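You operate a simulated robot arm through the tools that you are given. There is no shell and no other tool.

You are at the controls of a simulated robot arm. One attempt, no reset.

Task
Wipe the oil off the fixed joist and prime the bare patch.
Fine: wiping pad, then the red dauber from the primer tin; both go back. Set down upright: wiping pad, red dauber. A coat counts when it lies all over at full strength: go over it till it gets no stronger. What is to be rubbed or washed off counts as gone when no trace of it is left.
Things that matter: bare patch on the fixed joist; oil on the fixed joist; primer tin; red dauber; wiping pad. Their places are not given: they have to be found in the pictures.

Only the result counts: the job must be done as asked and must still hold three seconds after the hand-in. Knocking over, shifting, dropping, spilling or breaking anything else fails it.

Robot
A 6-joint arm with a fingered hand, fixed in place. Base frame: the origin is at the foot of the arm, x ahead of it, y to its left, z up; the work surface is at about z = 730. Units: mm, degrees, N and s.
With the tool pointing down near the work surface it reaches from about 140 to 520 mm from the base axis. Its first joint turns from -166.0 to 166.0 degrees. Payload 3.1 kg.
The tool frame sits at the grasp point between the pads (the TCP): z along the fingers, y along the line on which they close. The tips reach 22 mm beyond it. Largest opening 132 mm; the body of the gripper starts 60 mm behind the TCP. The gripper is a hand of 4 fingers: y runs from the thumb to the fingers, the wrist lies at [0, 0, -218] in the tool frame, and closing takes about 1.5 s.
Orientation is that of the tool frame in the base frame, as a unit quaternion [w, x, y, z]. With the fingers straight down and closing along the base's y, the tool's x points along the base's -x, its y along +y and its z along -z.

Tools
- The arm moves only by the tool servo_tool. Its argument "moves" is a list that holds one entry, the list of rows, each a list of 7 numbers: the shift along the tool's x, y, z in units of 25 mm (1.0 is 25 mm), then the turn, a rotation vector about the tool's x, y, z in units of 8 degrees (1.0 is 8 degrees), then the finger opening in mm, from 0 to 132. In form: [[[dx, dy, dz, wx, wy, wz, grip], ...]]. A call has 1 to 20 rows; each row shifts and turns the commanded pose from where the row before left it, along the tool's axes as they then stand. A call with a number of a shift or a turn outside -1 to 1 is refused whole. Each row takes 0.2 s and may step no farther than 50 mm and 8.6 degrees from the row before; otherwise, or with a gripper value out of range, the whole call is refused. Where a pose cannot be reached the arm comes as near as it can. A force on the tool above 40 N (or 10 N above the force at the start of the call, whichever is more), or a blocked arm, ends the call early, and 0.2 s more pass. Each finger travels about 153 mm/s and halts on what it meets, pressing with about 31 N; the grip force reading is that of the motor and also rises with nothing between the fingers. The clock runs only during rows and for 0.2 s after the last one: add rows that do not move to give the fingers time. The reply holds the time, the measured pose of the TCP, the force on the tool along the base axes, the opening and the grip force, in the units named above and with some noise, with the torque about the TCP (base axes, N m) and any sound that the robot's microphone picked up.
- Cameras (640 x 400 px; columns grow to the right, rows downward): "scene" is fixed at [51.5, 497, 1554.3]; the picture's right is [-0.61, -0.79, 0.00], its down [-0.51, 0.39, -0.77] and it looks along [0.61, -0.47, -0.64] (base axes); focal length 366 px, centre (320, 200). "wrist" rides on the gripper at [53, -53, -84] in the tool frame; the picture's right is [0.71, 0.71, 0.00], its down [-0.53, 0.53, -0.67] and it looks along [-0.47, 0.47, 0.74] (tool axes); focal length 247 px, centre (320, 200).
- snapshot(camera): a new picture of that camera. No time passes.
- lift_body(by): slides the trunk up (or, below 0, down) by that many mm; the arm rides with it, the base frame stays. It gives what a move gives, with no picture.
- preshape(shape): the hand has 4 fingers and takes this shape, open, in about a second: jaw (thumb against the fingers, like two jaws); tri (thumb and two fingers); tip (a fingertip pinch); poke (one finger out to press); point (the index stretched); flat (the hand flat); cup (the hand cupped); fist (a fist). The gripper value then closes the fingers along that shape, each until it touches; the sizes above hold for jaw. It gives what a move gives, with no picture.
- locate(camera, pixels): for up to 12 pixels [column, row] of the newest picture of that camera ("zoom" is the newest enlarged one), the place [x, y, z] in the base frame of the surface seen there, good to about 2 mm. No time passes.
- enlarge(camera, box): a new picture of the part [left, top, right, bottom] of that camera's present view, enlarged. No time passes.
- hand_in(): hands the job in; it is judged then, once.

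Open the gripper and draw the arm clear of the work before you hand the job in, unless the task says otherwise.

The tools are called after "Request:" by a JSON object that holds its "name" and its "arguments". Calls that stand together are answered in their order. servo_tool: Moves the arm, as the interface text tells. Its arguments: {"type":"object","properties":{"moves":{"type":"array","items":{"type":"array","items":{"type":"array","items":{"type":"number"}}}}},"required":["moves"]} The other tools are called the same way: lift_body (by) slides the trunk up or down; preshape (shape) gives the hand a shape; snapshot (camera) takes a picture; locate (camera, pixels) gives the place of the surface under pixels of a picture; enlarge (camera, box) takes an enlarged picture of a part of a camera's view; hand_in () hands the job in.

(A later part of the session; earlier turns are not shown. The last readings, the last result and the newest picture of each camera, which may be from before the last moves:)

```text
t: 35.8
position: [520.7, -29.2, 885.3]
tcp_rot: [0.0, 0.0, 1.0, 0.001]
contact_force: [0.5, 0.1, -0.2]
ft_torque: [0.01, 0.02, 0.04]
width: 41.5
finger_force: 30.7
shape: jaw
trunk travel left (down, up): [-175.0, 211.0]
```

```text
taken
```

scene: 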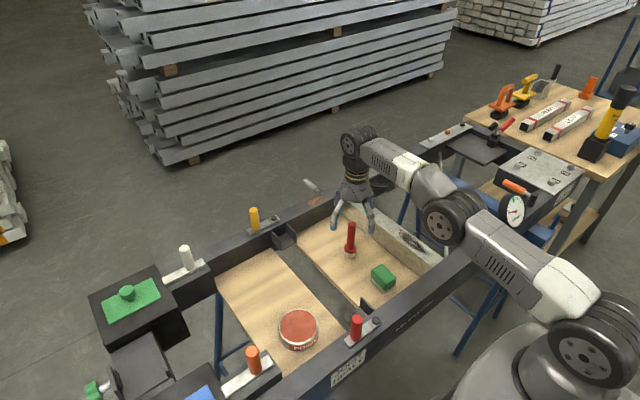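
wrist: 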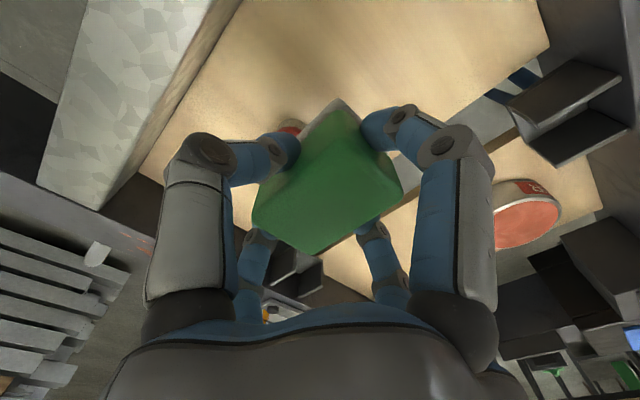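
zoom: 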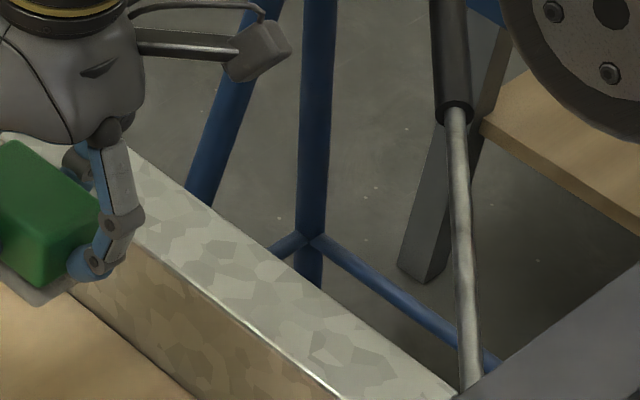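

The dark oil is gone from the top face. Now I look for the bare patch: I enlarge the joist top and side and also the orange mark on the far rail.

Request:
{"name": "enlarge", "arguments": {"camera": "scene", "box": [395, 220, 440, 262]}}

Request:
{"name": "enlarge", "arguments": {"camera": "wrist", "box": [30, 0, 210, 220]}}

Request:
{"name": "enlarge", "arguments": {"camera": "scene", "box": [290, 170, 370, 230]}}

```text
9.52 times, centred on (418, 241) of scene
```

zoom: 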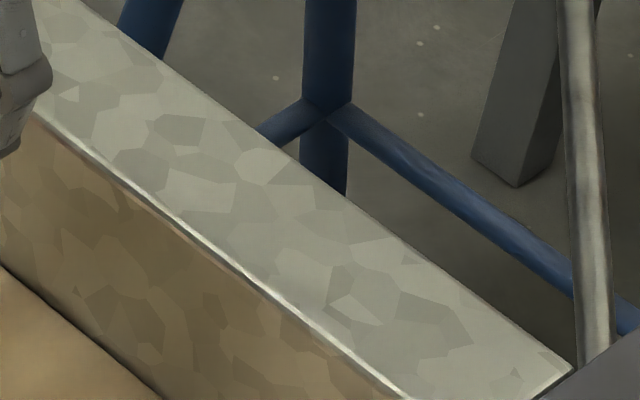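

```text
1.82 times, centred on (120, 110) of wrist
```

zoom: 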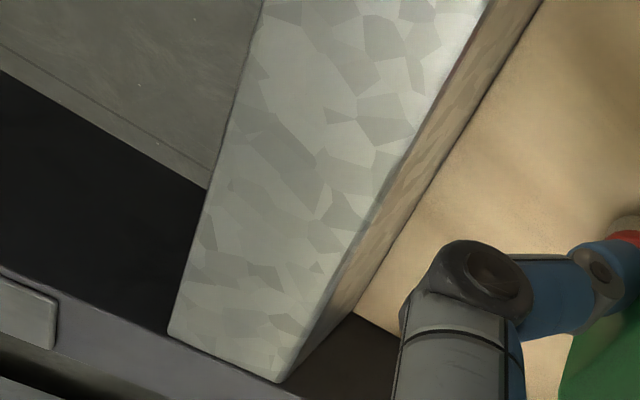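

```text
6.67 times, centred on (330, 200) of scene
```

zoom: 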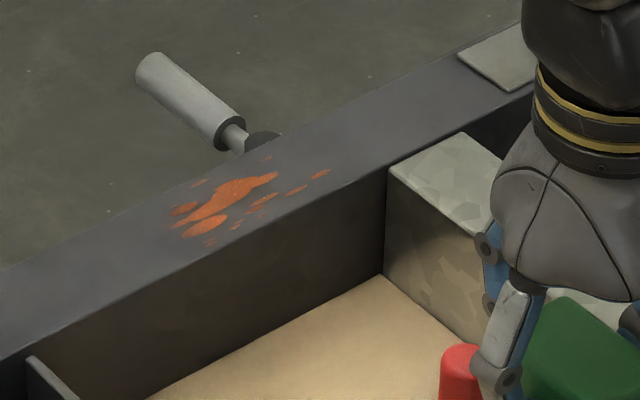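

The orange splashes on the far rail are dried paint beyond reach, not the joist. I bring the wrist camera nearer to inspect the joist top where the oil lay.

Request:
{"name": "servo_tool", "arguments": {"moves": [[[0.457, -0.91, -0.45, 0, 0, 0, 20], [0.457, -0.91, -0.45, 0, 0, 0, 20], [0.457, -0.91, -0.45, 0, 0, 0, 20], [0.457, -0.91, -0.45, 0, 0, 0, 20], [0, 0, 0, 0, 0, 0, 20]]]}}

Request:
{"name": "snapshot", "arguments": {"camera": "wrist"}}

Request:
{"name": "snapshot", "arguments": {"camera": "scene"}}

```text
t: 37.0
position: [473.8, -119.0, 930.7]
tcp_rot: [0.001, 0.0, 1.0, 0.0]
contact_force: [0.3, 0.6, -0.9]
ft_torque: [0.0, 0.02, 0.0]
width: 41.3
finger_force: 31.3
shape: jaw
trunk travel left (down, up): [-175.0, 211.0]
```

```text
taken
```

wrist: 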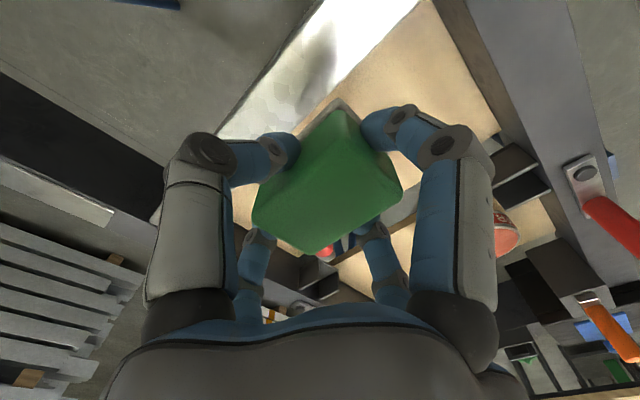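

```text
taken
```

scene: 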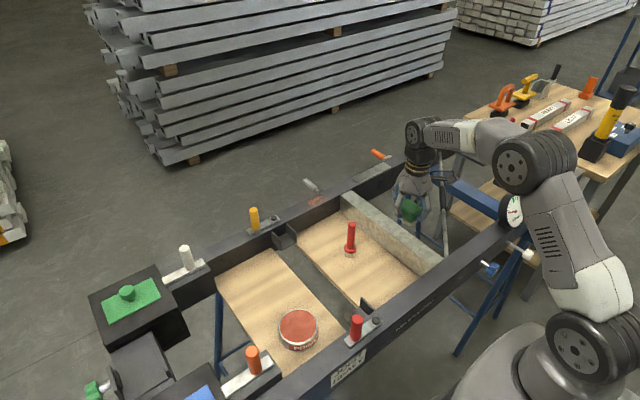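

The wrist view shows the joist top at (320,60) with glare. I enlarge that area to look for a faint bare patch.

Request:
{"name": "enlarge", "arguments": {"camera": "wrist", "box": [220, 0, 440, 140]}}

Request:
{"name": "enlarge", "arguments": {"camera": "scene", "box": [335, 180, 460, 290]}}

```text
2.86 times, centred on (330, 70) of wrist
```

zoom: 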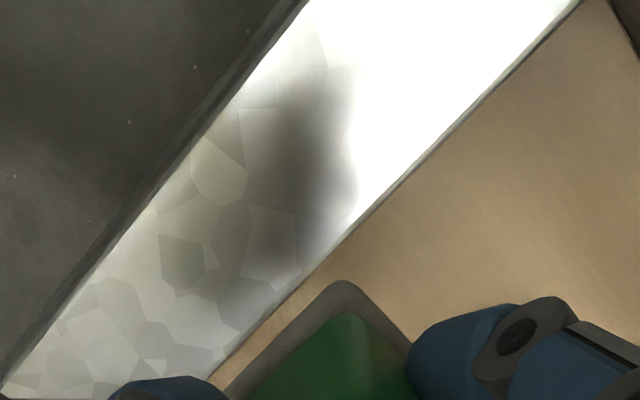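

```text
3.64 times, centred on (398, 235) of scene
```

zoom: 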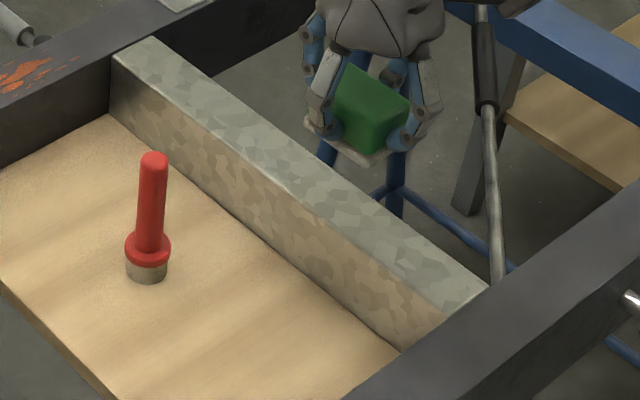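

The top face shows no patch now, so I must check the other faces. First I locate the leaning rod on the far side so I can move the camera safely there.

Request:
{"name": "enlarge", "arguments": {"camera": "scene", "box": [400, 110, 500, 270]}}

Request:
{"name": "locate", "arguments": {"camera": "scene", "pixels": [[447, 252], [446, 245], [446, 235], [445, 225], [444, 215], [443, 205], [442, 195], [441, 185], [470, 195], [490, 212], [425, 214], [405, 240]]}}

```text
2.50 times, centred on (450, 190) of scene
```

zoom: 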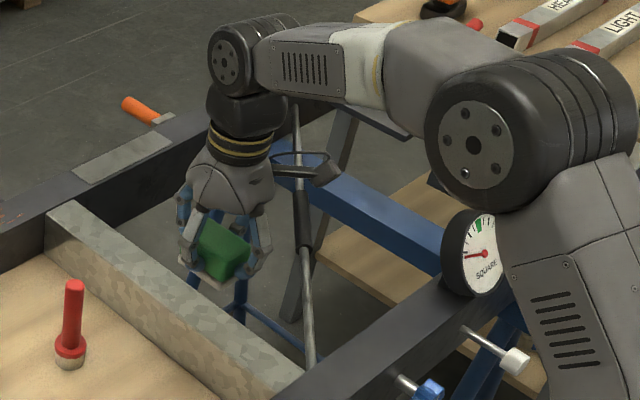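

```text
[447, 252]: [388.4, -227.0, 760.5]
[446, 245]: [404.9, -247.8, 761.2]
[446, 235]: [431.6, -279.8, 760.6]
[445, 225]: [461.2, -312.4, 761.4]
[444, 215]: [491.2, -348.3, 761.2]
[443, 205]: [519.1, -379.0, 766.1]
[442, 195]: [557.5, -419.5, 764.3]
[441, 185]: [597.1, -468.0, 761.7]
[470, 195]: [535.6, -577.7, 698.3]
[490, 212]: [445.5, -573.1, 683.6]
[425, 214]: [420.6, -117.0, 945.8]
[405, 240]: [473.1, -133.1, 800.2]
```

The tie rod lies at z≈761, below the rail tops, so it is no obstacle above z≈800. I look more closely at the labels on the rail and bench, which may tell which part is the fixed joist.

Request:
{"name": "enlarge", "arguments": {"camera": "scene", "box": [310, 300, 430, 400]}}

Request:
{"name": "enlarge", "arguments": {"camera": "scene", "box": [460, 60, 640, 200]}}

Request:
{"name": "enlarge", "arguments": {"camera": "scene", "box": [335, 180, 400, 230]}}

```text
4.00 times, centred on (370, 350) of scene
```

zoom: 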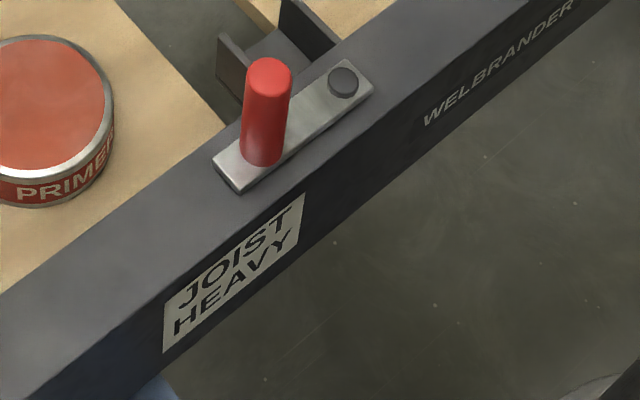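

```text
2.86 times, centred on (550, 130) of scene
```

zoom: 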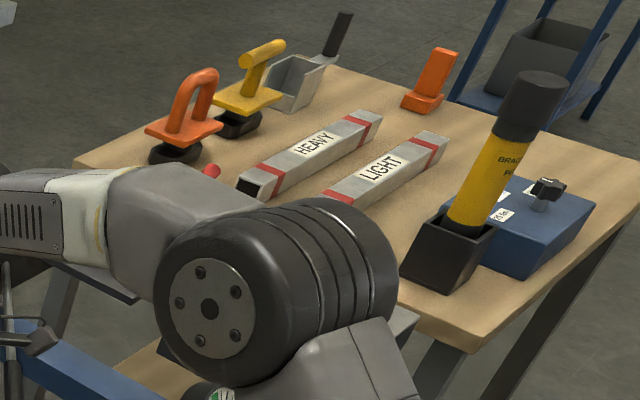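

```text
8.00 times, centred on (368, 205) of scene
```

zoom: 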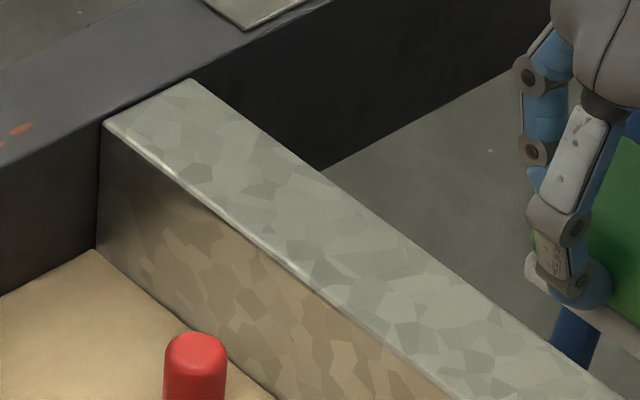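

The rails form a jig; the galvanised beam is the fixed joist. I now carry the pad back above its original spot (441,-19), with the original 5.5° turn.

Request:
{"name": "servo_tool", "arguments": {"moves": [[[0, 0, 0, 0, 0, 0.69, 20], [0.422, 0.964, 0, 0, 0, 0, 20], [0.422, 0.964, 0, 0, 0, 0, 20], [0.422, 0.964, 0, 0, 0, 0, 20], [0.422, 0.964, 0, 0, 0, 0, 20], [0, 0, 1, 0, 0, 0, 20], [0, 0, 1, 0, 0, 0, 20], [0, 0, 1, 0, 0, 0, 20], [0, 0, 1, 0, 0, 0, 20], [0, 0, 0, 0, 0, 0, 20], [0, 0, 0, 0, 0, 0, 20]]]}}

Request:
{"name": "snapshot", "arguments": {"camera": "scene"}}

```text
t: 39.4
position: [443.8, -21.5, 831.2]
tcp_rot: [0.0, 0.048, 0.999, 0.0]
contact_force: [0.3, -0.7, -0.4]
ft_torque: [-0.04, -0.02, -0.01]
width: 41.3
finger_force: 30.9
shape: jaw
trunk travel left (down, up): [-175.0, 211.0]
```

```text
taken
```

scene: 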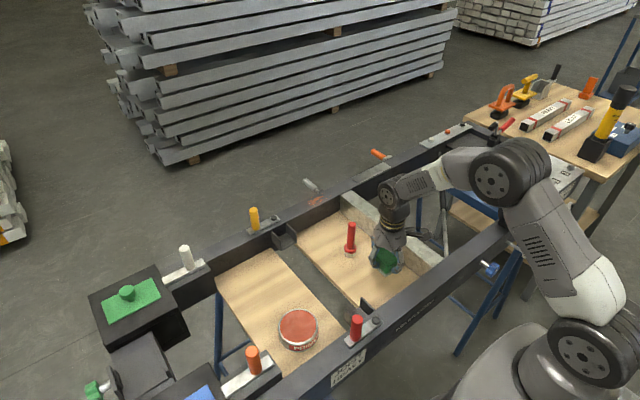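

I'm over the pad's spot, about 3 mm off. I correct and descend to z≈773, just above the board contact height.

Request:
{"name": "servo_tool", "arguments": {"moves": [[[0.12, 0.08, 0.8, 0, 0, 0, 20], [0, 0, 0.8, 0, 0, 0, 20], [0, 0, 0.6, 0, 0, 0, 20], [0, 0, 0.12, 0, 0, 0, 20], [0, 0, 0, 0, 0, 0, 20], [0, 0, 0, 0, 0, 0, 20]]]}}

```text
t: 40.8
position: [438.9, -18.8, 773.1]
tcp_rot: [0.0, 0.048, 0.999, 0.0]
contact_force: [0.3, -0.2, -0.7]
ft_torque: [-0.02, -0.03, -0.01]
width: 41.3
finger_force: 31.3
shape: jaw
trunk travel left (down, up): [-175.0, 211.0]
```

No contact yet at z≈773. I step down 1 mm at a time until the board carries the pad.

Request:
{"name": "servo_tool", "arguments": {"moves": [[[0, 0, 0.04, 0, 0, 0, 20], [0, 0, 0.04, 0, 0, 0, 20], [0, 0, 0.04, 0, 0, 0, 20], [0, 0, 0, 0, 0, 0, 20]]]}}

Request:
{"name": "servo_tool", "arguments": {"moves": [[[0, 0, 0.04, 0, 0, 0, 20], [0, 0, 0, 0, 0, 0, 20]]]}}

```text
t: 41.8
position: [438.9, -17.4, 770.5]
tcp_rot: [0.001, 0.048, 0.999, -0.001]
contact_force: [-0.2, 0.6, -0.5]
ft_torque: [0.03, -0.01, 0.0]
width: 41.5
finger_force: 30.7
shape: jaw
trunk travel left (down, up): [-175.0, 211.0]
```

```text
t: 42.4
position: [439.0, -17.0, 768.2]
tcp_rot: [0.001, 0.048, 0.999, -0.001]
contact_force: [0.2, -0.3, -0.8]
ft_torque: [-0.02, 0.0, -0.02]
width: 41.4
finger_force: 31.0
shape: jaw
trunk travel left (down, up): [-175.0, 211.0]
```

Still free at z≈768. I continue down slowly in single millimetres.

Request:
{"name": "servo_tool", "arguments": {"moves": [[[0, 0, 0.04, 0, 0, 0, 20], [0, 0, 0, 0, 0, 0, 20]]]}}

Request:
{"name": "servo_tool", "arguments": {"moves": [[[0, 0, 0.04, 0, 0, 0, 20], [0, 0, 0, 0, 0, 0, 20]]]}}

```text
t: 43.0
position: [439.8, -19.2, 768.1]
tcp_rot: [0.001, 0.048, 0.999, 0.0]
contact_force: [-0.2, 0.1, 3.6]
ft_torque: [0.03, 0.01, 0.03]
width: 41.3
finger_force: 31.4
shape: jaw
trunk travel left (down, up): [-175.0, 211.0]
```

```text
t: 43.5
position: [438.4, -17.8, 768.9]
tcp_rot: [0.002, 0.047, 0.999, 0.0]
contact_force: [0.5, 0.0, 11.6]
ft_torque: [-0.01, 0.0, 0.0]
width: 41.6
finger_force: 30.9
shape: jaw
trunk travel left (down, up): [-175.0, 211.0]
```

The pad rests on the board (11.6 N). I ease off half a millimetre and open the fingers to 80 mm.

Request:
{"name": "servo_tool", "arguments": {"moves": [[[0, 0, -0.03, 0, 0, 0, 20], [0, 0, 0, 0, 0, 0, 45], [0, 0, 0, 0, 0, 0, 55], [0, 0, 0, 0, 0, 0, 65], [0, 0, 0, 0, 0, 0, 80], [0, 0, 0, 0, 0, 0, 80], [0, 0, 0, 0, 0, 0, 80]]]}}

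Request:
{"name": "snapshot", "arguments": {"camera": "wrist"}}

```text
t: 45.1
position: [438.2, -18.0, 767.7]
tcp_rot: [0.0, 0.048, 0.999, 0.0]
contact_force: [0.6, 0.9, 0.6]
ft_torque: [0.02, -0.03, 0.01]
width: 79.4
finger_force: 0.0
shape: jaw
trunk travel left (down, up): [-175.0, 211.0]
```

```text
taken
```

wrist: 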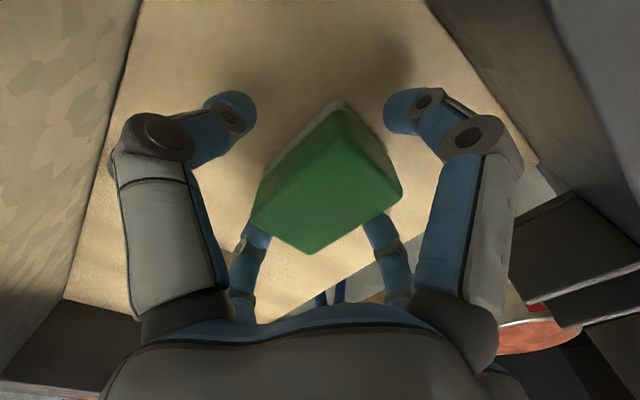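

The pad stands upright with all fingers off it. I rise straight up about 130 mm.

Request:
{"name": "servo_tool", "arguments": {"moves": [[[0, 0, -0.5, 0, 0, 0, 80], [0, 0, -1, 0, 0, 0, 80], [0, 0, -1, 0, 0, 0, 80], [0, 0, -1, 0, 0, 0, 80], [0, 0, -1, 0, 0, 0, 80], [0, 0, -0.8, 0, 0, -0.69, 80], [0, 0, 0, 0, 0, 0, 80]]]}}

Request:
{"name": "enlarge", "arguments": {"camera": "scene", "box": [335, 190, 460, 300]}}

Request:
{"name": "snapshot", "arguments": {"camera": "wrist"}}

```text
t: 46.8
position: [437.8, -18.0, 900.4]
tcp_rot: [0.001, 0.001, 1.0, 0.0]
contact_force: [-0.2, 0.2, -0.2]
ft_torque: [0.01, -0.01, 0.01]
width: 79.4
finger_force: 0.0
shape: jaw
trunk travel left (down, up): [-175.0, 211.0]
```

```text
3.64 times, centred on (398, 245) of scene
```

zoom: 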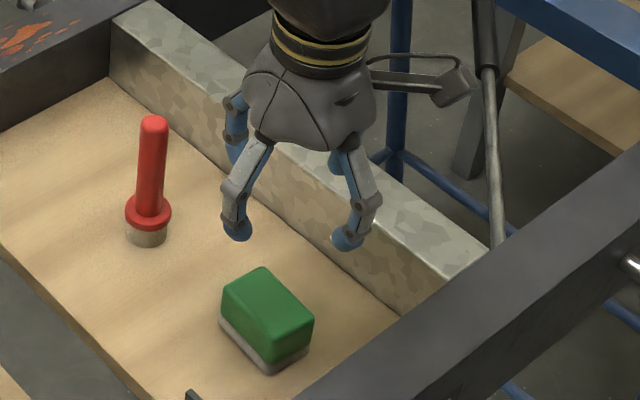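

```text
taken
```

wrist: 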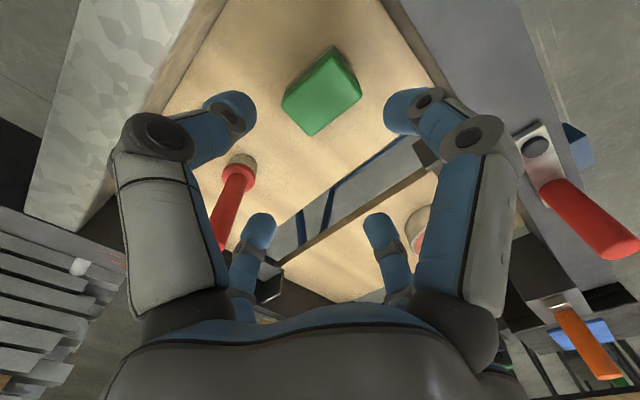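

The pad is back and upright. With a free hand I now move the wrist camera over the far side (TCP ≈ (430,-235,900)) to inspect the joist's hidden face.

Request:
{"name": "servo_tool", "arguments": {"moves": [[[0.03, -0.96, 0, 0, 0, 0, 80], [0.03, -0.96, 0, 0, 0, 0, 80], [0.03, -0.96, 0, 0, 0, 0, 80], [0.03, -0.96, 0, 0, 0, 0, 80], [0.03, -0.96, 0, 0, 0, 0, 80], [0.03, -0.96, 0, 0, 0, 0, 80], [0.03, -0.96, 0, 0, 0, 0, 80], [0.03, -0.96, 0, 0, 0, 0, 80], [0.03, -0.96, 0, 0, 0, 0, 80], [0, 0, 0, 0, 0, 0, 80]]]}}

Request:
{"name": "snapshot", "arguments": {"camera": "wrist"}}

Request:
{"name": "enlarge", "arguments": {"camera": "wrist", "box": [200, 60, 440, 220]}}

```text
t: 49.0
position: [431.7, -233.6, 901.2]
tcp_rot: [0.0, 0.0, 1.0, 0.001]
contact_force: [0.3, 0.3, -0.3]
ft_torque: [-0.01, -0.01, -0.01]
width: 79.5
finger_force: 0.1
shape: jaw
trunk travel left (down, up): [-175.0, 211.0]
```

```text
taken
```

wrist: 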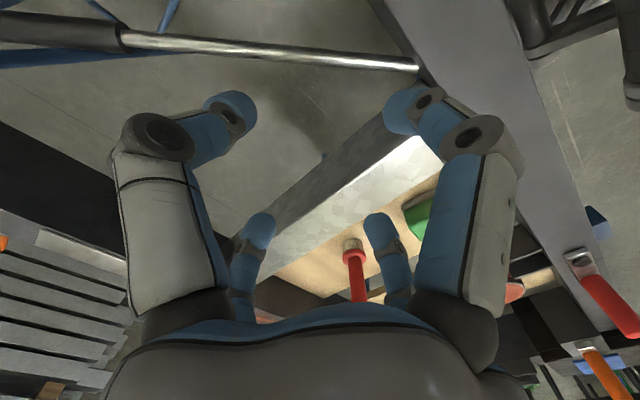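

```text
2.50 times, centred on (320, 140) of wrist
```

zoom: 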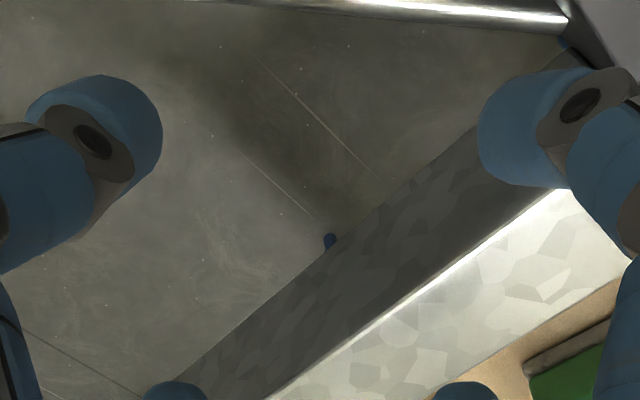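

The far face shows only plain zinc spangle. I move so the camera centre looks at the wiped zone on the top face (455,-141) from close range and a different angle.

Request:
{"name": "servo_tool", "arguments": {"moves": [[[0.56, 0.84, 0.4, 0, 0, 0, 80], [0.56, 0.84, 0.4, 0, 0, 0, 80], [0, 0, 0, 0, 0, 0, 80], [0, 0, 0, 0, 0, 0, 80]]]}}

Request:
{"name": "snapshot", "arguments": {"camera": "wrist"}}

Request:
{"name": "enlarge", "arguments": {"camera": "wrist", "box": [220, 60, 440, 240]}}

```text
t: 50.0
position: [402.9, -192.5, 881.8]
tcp_rot: [0.0, 0.0, 1.0, 0.0]
contact_force: [1.0, 0.4, 0.4]
ft_torque: [-0.01, 0.03, 0.01]
width: 79.6
finger_force: 0.1
shape: jaw
trunk travel left (down, up): [-175.0, 211.0]
```

```text
taken
```

wrist: 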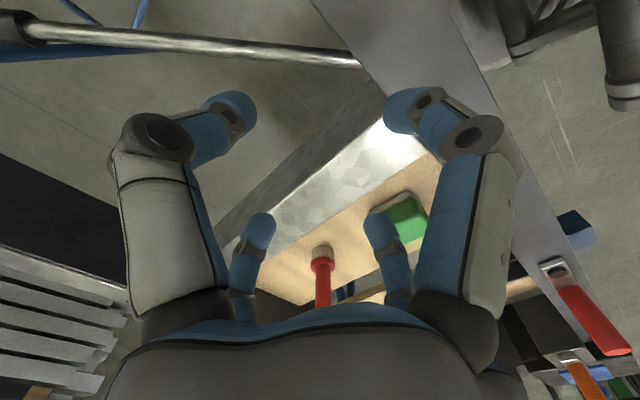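

```text
2.22 times, centred on (330, 150) of wrist
```

zoom: 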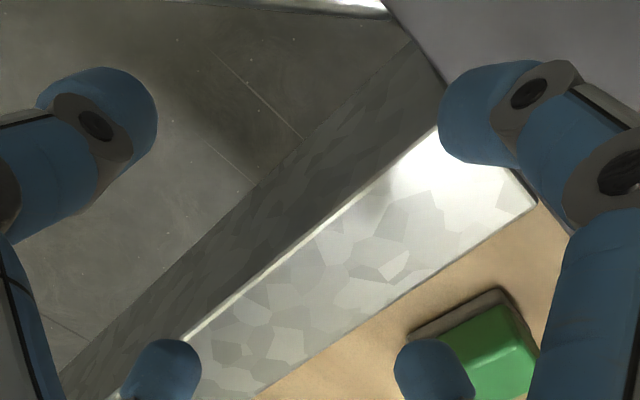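

Top and far faces look plain. I enlarge the near face (+y side) of the joist in the scene view in two sections.

Request:
{"name": "enlarge", "arguments": {"camera": "scene", "box": [388, 225, 445, 275]}}

Request:
{"name": "enlarge", "arguments": {"camera": "scene", "box": [335, 185, 400, 245]}}

```text
8.00 times, centred on (416, 250) of scene
```

zoom: 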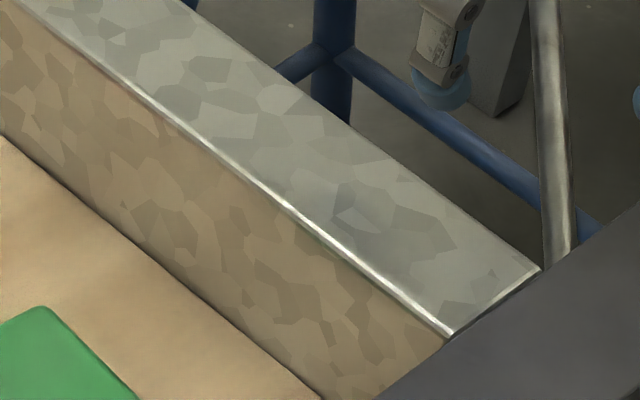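

```text
6.67 times, centred on (368, 215) of scene
```

zoom: 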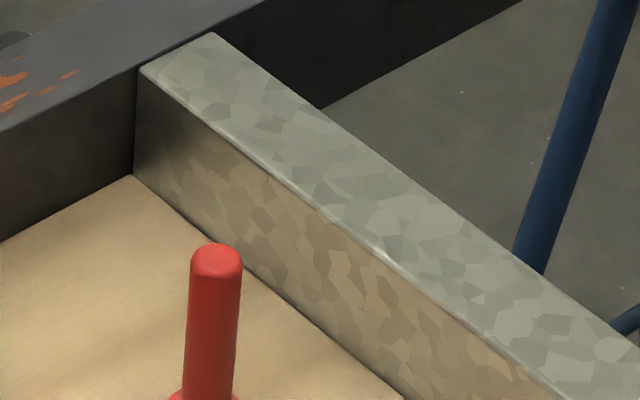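

No separate bare patch is visible on any face, so it must be the oval the oil covered (x 396–515, y -125–-161), which I recorded. Next the dauber: I raise the trunk 40 mm for better reach and move above it.

Request:
{"name": "lift_body", "arguments": {"by": 40}}

Request:
{"name": "servo_tool", "arguments": {"moves": [[[-0.785, 0.89, 0, 0, 0, 0, 80], [-0.785, 0.89, 0, 0, 0, 0, 80], [-0.785, 0.89, 0, 0, 0, 0, 80], [-0.785, 0.89, 0, 0, 0, 0, 80], [-0.785, 0.89, 0, 0, 0, 0, 80], [-0.785, 0.89, 0, 0, 0, 0, 80], [-0.785, 0.89, 0, 0, 0, 0, 80], [-0.785, 0.89, 0, 0, 0, 0, 80], [0, 0, 0, 0, 0, 0, 80], [0, 0, 0, 0, 0, 0, 80]]]}}

Request:
{"name": "snapshot", "arguments": {"camera": "wrist"}}

```text
t: 50.8
position: [401.7, -193.4, 919.3]
tcp_rot: [0.0, 0.0, 1.0, 0.0]
contact_force: [0.3, -0.1, -0.3]
ft_torque: [-0.03, 0.02, 0.01]
width: 79.7
finger_force: 0.0
shape: jaw
trunk travel left (down, up): [-215.0, 171.0]
```

```text
t: 53.0
position: [559.6, -14.1, 921.3]
tcp_rot: [0.001, 0.0, 1.0, -0.001]
contact_force: [0.7, -0.4, 0.0]
ft_torque: [0.01, 0.0, 0.01]
width: 79.4
finger_force: 0.1
shape: jaw
trunk travel left (down, up): [-215.0, 171.0]
```

```text
taken
```

wrist: 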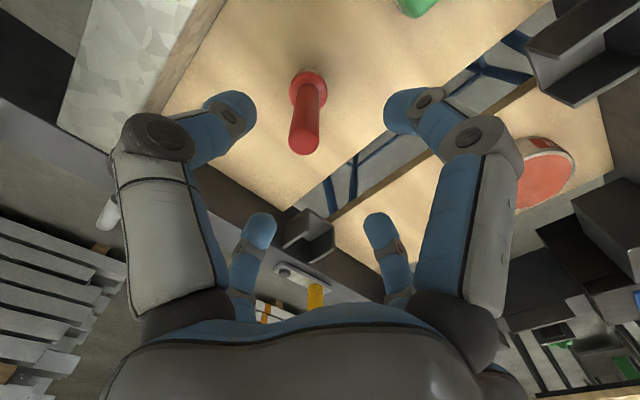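

The dauber's top is at wrist (304,143). I re-measure it from here before descending.

Request:
{"name": "enlarge", "arguments": {"camera": "wrist", "box": [264, 60, 344, 160]}}

Request:
{"name": "locate", "arguments": {"camera": "wrist", "pixels": [[304, 143], [293, 142], [315, 142], [304, 134], [304, 152]]}}

```text
4.00 times, centred on (304, 110) of wrist
```

zoom: 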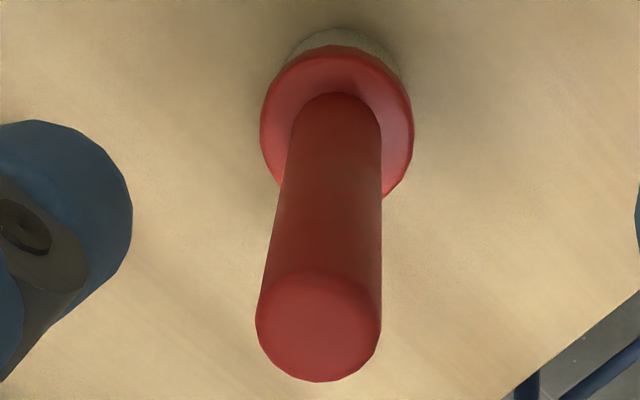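

```text
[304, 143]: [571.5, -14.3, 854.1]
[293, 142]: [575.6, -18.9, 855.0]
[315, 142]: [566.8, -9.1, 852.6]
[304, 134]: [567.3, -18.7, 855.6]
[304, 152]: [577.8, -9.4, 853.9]
```

The dauber's axis is confirmed at about (571.6,-14). I descend around it to z≈824 while extending the last 12 mm outward.

Request:
{"name": "servo_tool", "arguments": {"moves": [[[-0.1, 0, 0.6, 0, 0, 0, 80], [-0.1, 0, 0.6, 0, 0, 0, 80], [-0.1, 0, 0.6, 0, 0, 0, 80], [-0.08, 0, 0.6, 0, 0, 0, 80], [-0.06, 0, 0.6, 0, 0, 0, 80], [-0.04, 0, 0.6, 0, 0, 0, 80], [0, 0, 0.28, 0, 0, 0, 80], [0, 0, 0, 0, 0, 0, 80], [0, 0, 0, 0, 0, 0, 80]]]}}

Request:
{"name": "snapshot", "arguments": {"camera": "wrist"}}

Request:
{"name": "enlarge", "arguments": {"camera": "scene", "box": [310, 160, 410, 270]}}

```text
t: 55.0
position: [566.3, -14.7, 824.7]
tcp_rot: [0.001, 0.0, 1.0, 0.001]
contact_force: [0.4, -0.2, -0.2]
ft_torque: [-0.01, -0.01, -0.01]
width: 79.5
finger_force: 0.0
shape: jaw
out of reach, approached as far as the arm can: row 6
trunk travel left (down, up): [-215.0, 171.0]
```

```text
taken
```

wrist: 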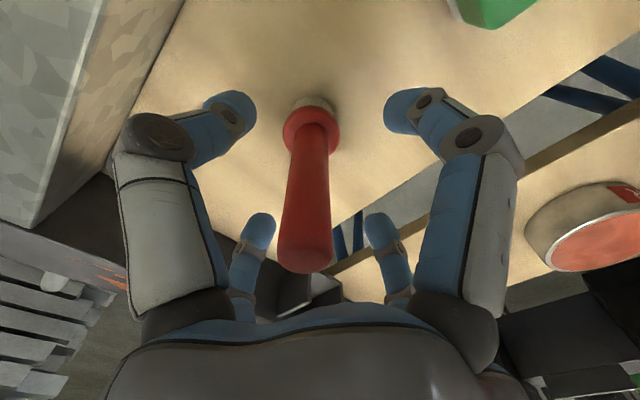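

```text
3.64 times, centred on (360, 215) of scene
```

zoom: 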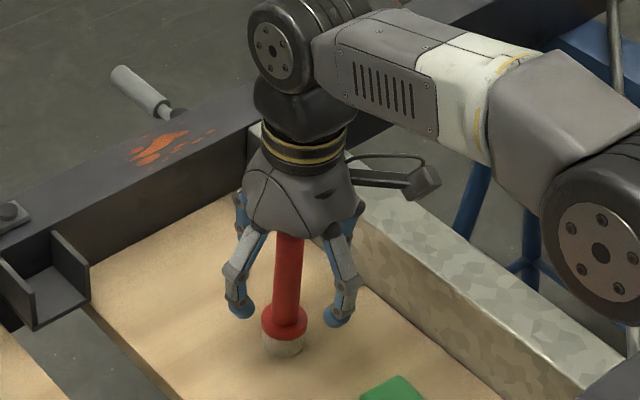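

The reach limit at this height stopped me at x≈566, 5 mm short. I rise 50 mm (where reach is greater), push out slightly, then lower the trunk 50 mm so the shoulder suits this height.

Request:
{"name": "servo_tool", "arguments": {"moves": [[[0, 0, -0.7, 0, 0, 0, 80], [0, 0, -0.7, 0, 0, 0, 80], [0, 0, -0.6, 0, 0, 0, 80], [-0.06, 0.02, 0, 0, 0, 0, 80], [-0.04, 0, 0, 0, 0, 0, 80], [0, 0, 0, 0, 0, 0, 80]]]}}

Request:
{"name": "lift_body", "arguments": {"by": -50}}

```text
t: 56.4
position: [569.1, -13.5, 872.8]
tcp_rot: [0.001, 0.0, 1.0, 0.0]
contact_force: [-0.2, 0.0, 0.2]
ft_torque: [-0.03, -0.01, -0.02]
width: 79.4
finger_force: 0.1
shape: jaw
trunk travel left (down, up): [-215.0, 171.0]
```

```text
t: 57.3
position: [569.5, -14.7, 825.1]
tcp_rot: [0.002, 0.001, 1.0, 0.0]
contact_force: [1.1, -0.2, 0.2]
ft_torque: [0.02, 0.02, 0.02]
width: 79.5
finger_force: 0.0
shape: jaw
trunk travel left (down, up): [-165.0, 221.0]
```

Now at (569.5,-14.7,825), within 2 mm of the dauber axis. I nudge outward once more and close slowly on the handle.

Request:
{"name": "servo_tool", "arguments": {"moves": [[[-0.05, 0.02, 0, 0, 0, 0, 70], [0, 0, 0, 0, 0, 0, 55], [0, 0, 0, 0, 0, 0, 42], [0, 0, 0, 0, 0, 0, 34], [0, 0, 0, 0, 0, 0, 28], [0, 0, 0, 0, 0, 0, 24], [0, 0, 0, 0, 0, 0, 20], [0, 0, 0, 0, 0, 0, 14], [0, 0, 0, 0, 0, 0, 10], [0, 0, 0, 0, 0, 0, 10], [0, 0, 0, 0, 0, 0, 10]]]}}

Request:
{"name": "snapshot", "arguments": {"camera": "wrist"}}

Request:
{"name": "enlarge", "arguments": {"camera": "scene", "box": [310, 160, 410, 270]}}

```text
t: 59.7
position: [569.5, -13.8, 823.9]
tcp_rot: [0.002, 0.001, 1.0, 0.0]
contact_force: [0.4, 1.2, 0.4]
ft_torque: [0.02, -0.02, 0.0]
width: 16.9
finger_force: 31.4
shape: jaw
trunk travel left (down, up): [-165.0, 221.0]
```

```text
taken
```

wrist: 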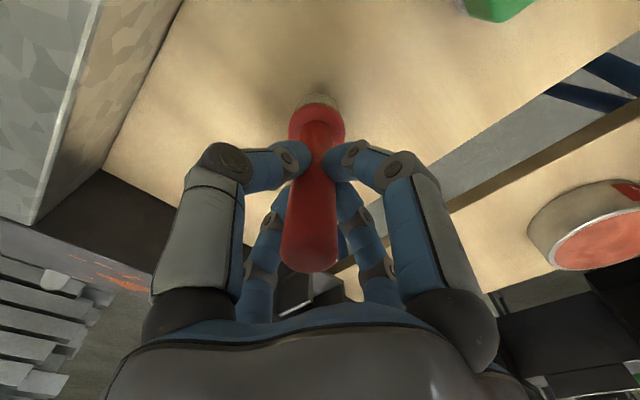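

```text
3.64 times, centred on (360, 215) of scene
```

zoom: 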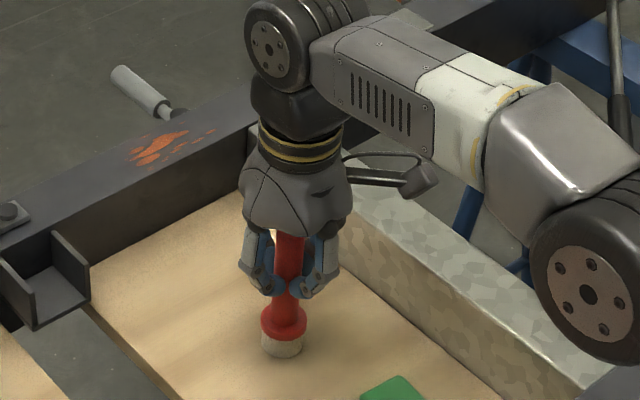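

The dauber is gripped (width 16.9, 31 N) with its foot 94 mm below the TCP. I lift it gently, easing inward as I rise to about z 925.

Request:
{"name": "servo_tool", "arguments": {"moves": [[[0, 0, -0.3, 0, 0, 0, 10], [0, 0, -0.4, 0, 0, 0, 10], [0.3, 0, -0.5, 0, 0, 0, 10], [0.5, 0, -0.8, 0, 0, 0, 10], [0.5, 0, -1, 0, 0, 0, 10], [0.5, 0, -1, 0, 0, 0, 10], [0, 0, 0, 0, 0, 0, 10], [0, 0, 0, 0, 0, 0, 10]]]}}

Request:
{"name": "enlarge", "arguments": {"camera": "scene", "box": [310, 140, 430, 270]}}

Request:
{"name": "snapshot", "arguments": {"camera": "wrist"}}

```text
t: 61.5
position: [525.2, -15.1, 923.9]
tcp_rot: [0.001, 0.001, 1.0, 0.0]
contact_force: [-0.3, -0.2, 0.5]
ft_torque: [0.04, 0.02, -0.02]
width: 16.6
finger_force: 30.8
shape: jaw
trunk travel left (down, up): [-165.0, 221.0]
```

```text
3.08 times, centred on (370, 205) of scene
```

zoom: 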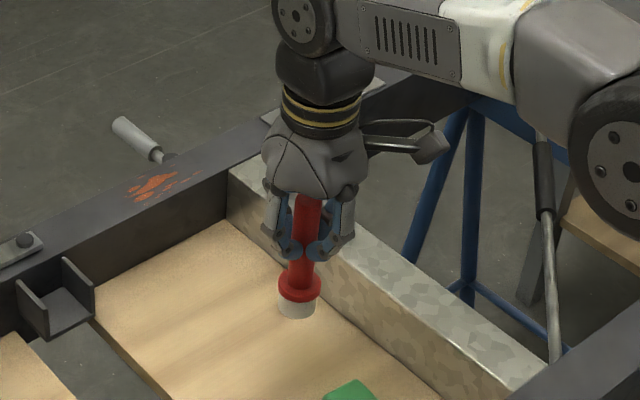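

```text
taken
```

wrist: 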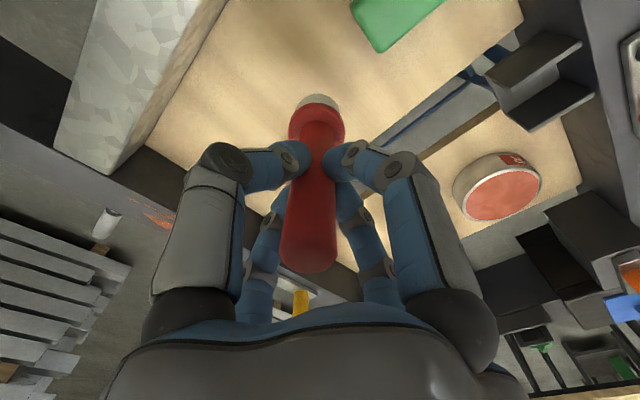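

The dauber hangs vertical in the hand. I move over to the tin at (460,243), keeping its foot at about z 830.

Request:
{"name": "servo_tool", "arguments": {"moves": [[[0.217, 0.86, 0, 0, 0, 0, 10], [0.217, 0.86, 0, 0, 0, 0, 10], [0.217, 0.86, 0, 0, 0, 0, 10], [0.217, 0.86, 0, 0, 0, 0, 10], [0.217, 0.86, 0, 0, 0, 0, 10], [0.217, 0.86, 0, 0, 0, 0, 10], [0.217, 0.86, 0, 0, 0, 0, 10], [0.217, 0.86, 0, 0, 0, 0, 10], [0.217, 0.86, 0, 0, 0, 0, 10], [0.217, 0.86, 0, 0, 0, 0, 10], [0.217, 0.86, 0, 0, 0, 0, 10], [0.217, 0.86, 0, 0, 0, 0, 10], [0, 0, 0, 0, 0, 0, 10], [0, 0, 0, 0, 0, 0, 10]]]}}

Request:
{"name": "snapshot", "arguments": {"camera": "scene"}}

Request:
{"name": "snapshot", "arguments": {"camera": "wrist"}}

```text
t: 64.5
position: [461.7, 244.7, 922.5]
tcp_rot: [0.002, 0.001, 1.0, 0.0]
contact_force: [0.2, 0.6, 0.0]
ft_torque: [0.0, -0.01, -0.03]
width: 16.5
finger_force: 31.3
shape: jaw
trunk travel left (down, up): [-165.0, 221.0]
```

```text
taken
```

scene: 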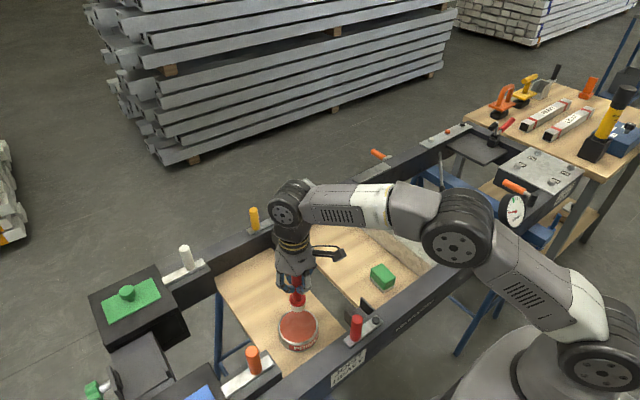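

```text
taken
```

wrist: 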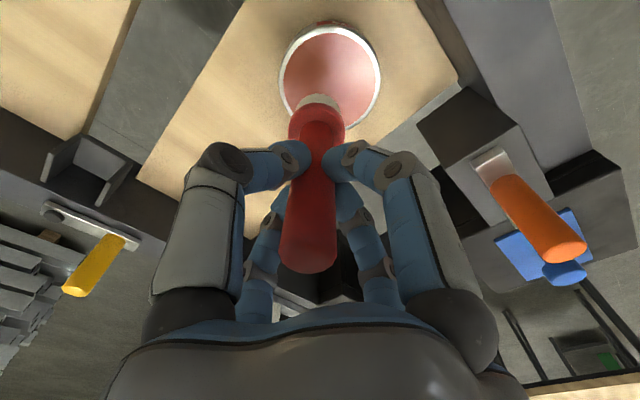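

I'm above the tin, seen in the wrist view at (330,75). I verify its centre by locating its rim.

Request:
{"name": "locate", "arguments": {"camera": "wrist", "pixels": [[282, 75], [379, 78], [331, 28], [330, 75], [296, 115], [365, 115], [297, 42], [365, 42], [310, 75], [350, 60]]}}

```text
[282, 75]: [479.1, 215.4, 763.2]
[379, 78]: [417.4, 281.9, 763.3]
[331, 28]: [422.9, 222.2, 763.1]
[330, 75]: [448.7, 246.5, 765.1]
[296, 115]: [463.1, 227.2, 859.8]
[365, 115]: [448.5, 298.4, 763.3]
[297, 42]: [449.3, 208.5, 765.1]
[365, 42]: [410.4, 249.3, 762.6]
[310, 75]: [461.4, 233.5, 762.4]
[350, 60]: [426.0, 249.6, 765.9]
```

The tin's centre fits to about (453.5,250), radius ≈45. I shift there and lower the dauber so its foot dips about 11 mm into the primer (TCP z≈846).

Request:
{"name": "servo_tool", "arguments": {"moves": [[[0.38, 0.22, 0.5, 0, 0, 0, 10], [0, 0, 0.6, 0, 0, 0, 10], [0, 0, 0.6, 0, 0, 0, 10], [0, 0, 0.5, 0, 0, 0, 10], [0, 0, 0.4, 0, 0, 0, 10], [0, 0, 0.2, 0, 0, 0, 10], [0, 0, 0.2, 0, 0, 0, 10], [0, 0, 0, 0, 0, 0, 10], [0, 0, 0, 0, 0, 0, 10]]]}}

Request:
{"name": "enlarge", "arguments": {"camera": "scene", "box": [240, 250, 360, 370]}}

Request:
{"name": "snapshot", "arguments": {"camera": "wrist"}}

```text
t: 66.3
position: [451.4, 249.8, 855.5]
tcp_rot: [0.009, 0.0, 1.0, 0.004]
contact_force: [-5.5, -0.3, 20.7]
ft_torque: [-0.13, 0.07, -0.05]
width: 17.4
finger_force: 31.5
shape: jaw
trunk travel left (down, up): [-165.0, 221.0]
stopped in row 8: the force on the tool passed its limit at 42 N (the readings are from after the stop); the commanded pose is now the measured one
```

```text
3.33 times, centred on (300, 310) of scene
```

zoom: 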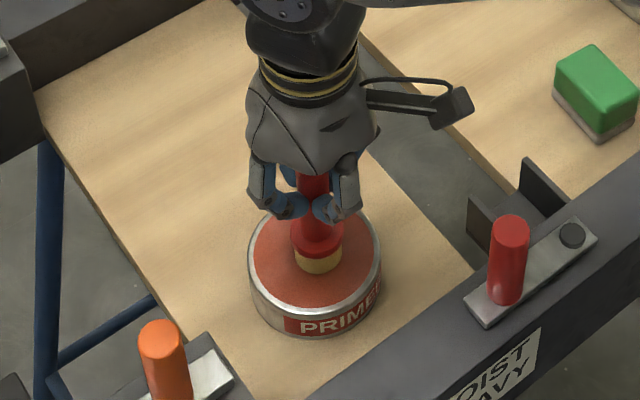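

```text
taken
```

wrist: 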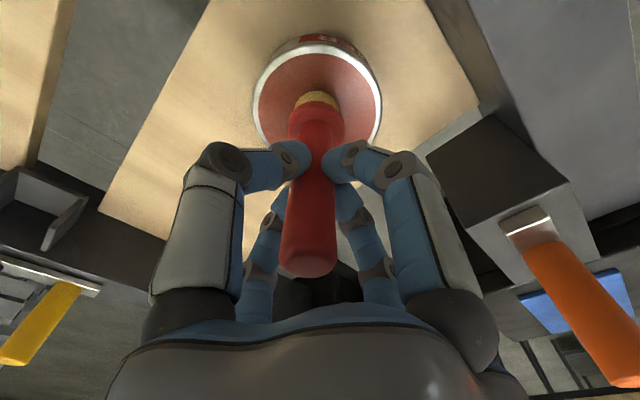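

The primer surface is firm at about z 763: contact reached the force limit and now reads 21 N. I raise the dauber clear and look at its foot for primer.

Request:
{"name": "servo_tool", "arguments": {"moves": [[[0, 0, -0.1, 0, 0, 0, 10], [0, 0, -0.3, 0, 0, 0, 10], [0, 0, -0.6, 0, 0, 0, 10], [0, 0, -1, 0, 0, 0, 10], [0, 0, -0.6, 0, 0, 0, 10], [0, 0, 0, 0, 0, 0, 10], [0, 0, 0, 0, 0, 0, 10]]]}}

Request:
{"name": "enlarge", "arguments": {"camera": "scene", "box": [260, 240, 340, 350]}}

Request:
{"name": "enlarge", "arguments": {"camera": "wrist", "box": [240, 10, 400, 190]}}

```text
t: 67.9
position: [452.6, 251.4, 917.8]
tcp_rot: [0.006, 0.0, 1.0, 0.003]
contact_force: [0.6, -1.2, -0.6]
ft_torque: [0.03, -0.01, -0.02]
width: 17.2
finger_force: 31.0
shape: jaw
trunk travel left (down, up): [-165.0, 221.0]
```

```text
3.64 times, centred on (300, 295) of scene
```

zoom: 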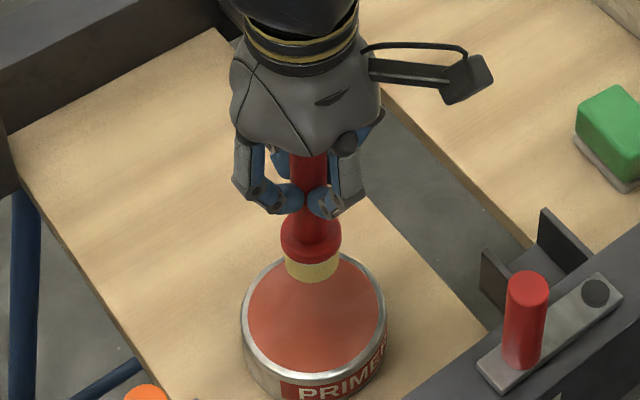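

```text
2.22 times, centred on (320, 100) of wrist
```

zoom: 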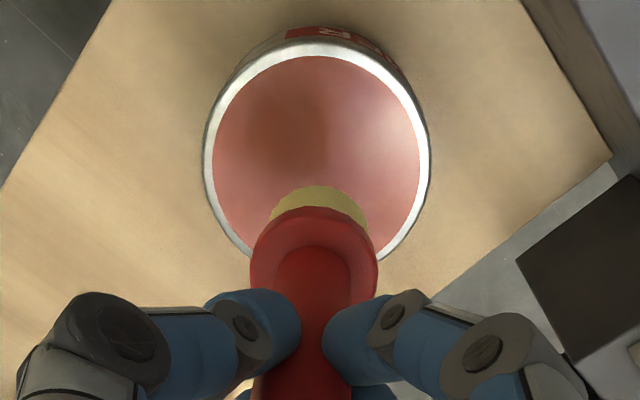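

The foot has taken up primer (turned yellow). I level the small tool tilt and carry the dauber over to the joist, aiming above (500,-149).

Request:
{"name": "servo_tool", "arguments": {"moves": [[[0, 0, -0.5, 0.04, 0.086, 0, 10], [-0.11, -0.92, 0, 0, 0, 0, 10], [-0.11, -0.92, 0, 0, 0, 0, 10], [-0.11, -0.92, 0, 0, 0, 0, 10], [-0.11, -0.92, 0, 0, 0, 0, 10], [-0.11, -0.92, 0, 0, 0, 0, 10], [-0.11, -0.92, 0, 0, 0, 0, 10], [-0.11, -0.92, 0, 0, 0, 0, 10], [-0.11, -0.92, 0, 0, 0, 0, 10], [-0.11, -0.92, 0, 0, 0, 0, 10], [-0.11, -0.92, 0, 0, 0, 0, 10], [-0.11, -0.92, 0, 0, 0, 0, 10], [-0.11, -0.92, 0, 0, 0, 0, 10], [-0.11, -0.92, 0, 0, 0, 0, 10], [-0.11, -0.92, 0, 0, 0, 0, 10], [-0.11, -0.92, 0, 0, 0, 0, 10], [-0.11, -0.92, 0, 0, 0, 0, 10], [-0.11, -0.92, 0, 0, 0, 0, 10], [0, 0, 0, 0, 0, 0, 10]]]}}

Request:
{"name": "enlarge", "arguments": {"camera": "scene", "box": [350, 140, 470, 270]}}

Request:
{"name": "snapshot", "arguments": {"camera": "wrist"}}

```text
t: 71.9
position: [499.2, -139.6, 928.4]
tcp_rot: [-0.001, 0.0, 1.0, 0.0]
contact_force: [0.1, 0.2, -0.9]
ft_torque: [-0.02, -0.02, -0.01]
width: 17.4
finger_force: 31.0
shape: jaw
trunk travel left (down, up): [-165.0, 221.0]
```

```text
3.08 times, centred on (410, 205) of scene
```

zoom: 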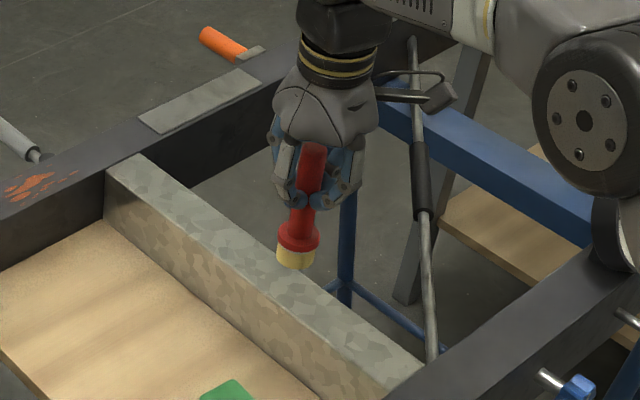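

```text
taken
```

wrist: 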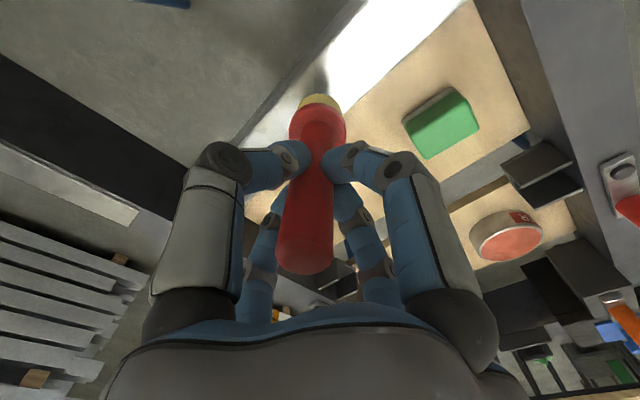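

The dauber hangs vertical above the joist. I shift to about (502,-150) and lower to z≈897, just above contact.

Request:
{"name": "servo_tool", "arguments": {"moves": [[[-0.06, -0.4, 0.4, 0, 0, 0, 10], [-0.06, 0, 0.4, 0, 0, 0, 10], [0, 0, 0.3, 0, 0, 0, 10], [0, 0, 0.12, 0, 0, 0, 10], [0, 0, 0, 0, 0, 0, 10], [0, 0, 0, 0, 0, 0, 10]]]}}

Request:
{"name": "servo_tool", "arguments": {"moves": [[[0, 0, 0.04, 0, 0, 0, 10], [0, 0, 0, 0, 0, 0, 10]]]}}

Request:
{"name": "servo_tool", "arguments": {"moves": [[[0, 0, 0.04, 0, 0, 0, 10], [0, 0, 0, 0, 0, 0, 10]]]}}

```text
t: 73.3
position: [501.3, -150.9, 898.2]
tcp_rot: [0.0, 0.0, 1.0, -0.001]
contact_force: [0.6, -0.8, 0.3]
ft_torque: [0.03, -0.01, -0.01]
width: 17.4
finger_force: 31.1
shape: jaw
trunk travel left (down, up): [-165.0, 221.0]
```

```text
t: 73.9
position: [502.6, -150.8, 896.2]
tcp_rot: [0.0, -0.001, 1.0, 0.0]
contact_force: [0.2, 0.1, -0.8]
ft_torque: [0.02, -0.02, 0.02]
width: 17.3
finger_force: 31.1
shape: jaw
trunk travel left (down, up): [-165.0, 221.0]
```

```text
t: 74.5
position: [501.5, -150.0, 895.3]
tcp_rot: [0.0, 0.0, 1.0, 0.0]
contact_force: [0.1, -0.4, -0.3]
ft_torque: [0.0, 0.03, 0.04]
width: 17.3
finger_force: 31.0
shape: jaw
trunk travel left (down, up): [-165.0, 221.0]
```

Still no contact at z≈895. I keep stepping down 1 mm at a time.

Request:
{"name": "servo_tool", "arguments": {"moves": [[[0, 0, 0.04, 0, 0, 0, 10], [0, 0, 0, 0, 0, 0, 10]]]}}

Request:
{"name": "servo_tool", "arguments": {"moves": [[[0, 0, 0.04, 0, 0, 0, 10], [0, 0, 0, 0, 0, 0, 10]]]}}

Request:
{"name": "servo_tool", "arguments": {"moves": [[[0, 0, 0.03, 0, 0, 0, 10], [0, 0, 0, 0, 0, 0, 10]]]}}

```text
t: 75.1
position: [503.5, -149.8, 895.8]
tcp_rot: [0.0, 0.0, 1.0, 0.0]
contact_force: [-0.2, -0.7, -0.1]
ft_torque: [0.0, 0.01, 0.04]
width: 17.0
finger_force: 30.9
shape: jaw
trunk travel left (down, up): [-165.0, 221.0]
```

```text
t: 75.7
position: [501.7, -150.1, 894.3]
tcp_rot: [0.0, 0.0, 1.0, 0.0]
contact_force: [-1.0, 0.4, -0.3]
ft_torque: [-0.03, 0.0, 0.02]
width: 17.3
finger_force: 31.2
shape: jaw
trunk travel left (down, up): [-165.0, 221.0]
```

```text
t: 76.3
position: [502.6, -149.8, 894.2]
tcp_rot: [0.0, 0.001, 1.0, 0.0]
contact_force: [0.1, -0.6, -0.4]
ft_torque: [0.0, 0.01, 0.04]
width: 16.8
finger_force: 31.2
shape: jaw
trunk travel left (down, up): [-165.0, 221.0]
```

Still free near z≈893. I continue with 0.8 mm steps.

Request:
{"name": "servo_tool", "arguments": {"moves": [[[0, 0, 0.03, 0, 0, 0, 10], [0, 0, 0, 0, 0, 0, 10]]]}}

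Request:
{"name": "servo_tool", "arguments": {"moves": [[[0, 0, 0.03, 0, 0, 0, 10], [0, 0, 0, 0, 0, 0, 10]]]}}

Request:
{"name": "enlarge", "arguments": {"camera": "scene", "box": [370, 170, 440, 250]}}

```text
t: 76.9
position: [501.6, -151.0, 892.5]
tcp_rot: [0.001, 0.0, 1.0, 0.0]
contact_force: [0.0, 0.4, -0.5]
ft_torque: [0.01, -0.01, 0.01]
width: 17.0
finger_force: 30.7
shape: jaw
trunk travel left (down, up): [-165.0, 221.0]
```

```text
t: 77.5
position: [503.3, -151.0, 892.2]
tcp_rot: [0.0, 0.0, 1.0, 0.0]
contact_force: [0.5, -0.2, -0.6]
ft_torque: [0.02, 0.0, -0.02]
width: 17.1
finger_force: 31.0
shape: jaw
trunk travel left (down, up): [-165.0, 221.0]
```

```text
5.00 times, centred on (405, 210) of scene
```

zoom: 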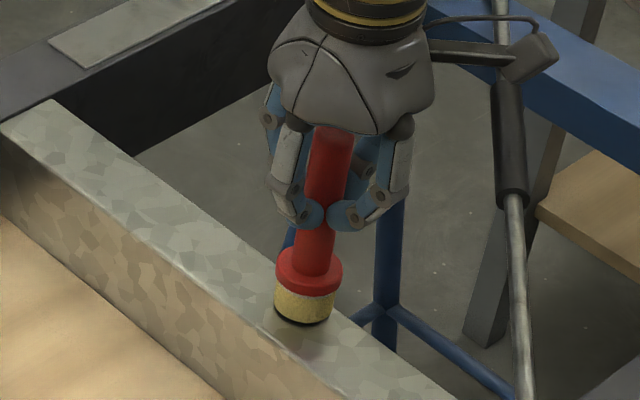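

The foot is just above the zinc now. I continue down in small steps.

Request:
{"name": "servo_tool", "arguments": {"moves": [[[0, 0, 0.03, 0, 0, 0, 10], [0, 0, 0, 0, 0, 0, 10]]]}}

Request:
{"name": "servo_tool", "arguments": {"moves": [[[0, 0, 0.03, 0, 0, 0, 10], [0, 0, 0, 0, 0, 0, 10]]]}}

Request:
{"name": "servo_tool", "arguments": {"moves": [[[0, 0, 0.03, 0, 0, 0, 10], [0, 0, 0, 0, 0, 0, 10]]]}}

```text
t: 78.1
position: [501.7, -152.6, 892.6]
tcp_rot: [-0.001, 0.0, 1.0, 0.0]
contact_force: [-0.1, 0.2, 0.6]
ft_torque: [0.0, 0.01, -0.02]
width: 17.3
finger_force: 31.1
shape: jaw
trunk travel left (down, up): [-165.0, 221.0]
```

```text
t: 78.7
position: [501.5, -150.3, 891.5]
tcp_rot: [0.0, 0.0, 1.0, 0.001]
contact_force: [-0.3, -0.4, 3.4]
ft_torque: [0.02, -0.04, -0.03]
width: 17.0
finger_force: 31.1
shape: jaw
trunk travel left (down, up): [-165.0, 221.0]
```

```text
t: 79.3
position: [501.8, -151.8, 891.8]
tcp_rot: [0.001, 0.0, 1.0, -0.001]
contact_force: [-1.1, 0.9, 9.7]
ft_torque: [0.02, -0.02, 0.01]
width: 17.6
finger_force: 30.7
shape: jaw
trunk travel left (down, up): [-165.0, 221.0]
```

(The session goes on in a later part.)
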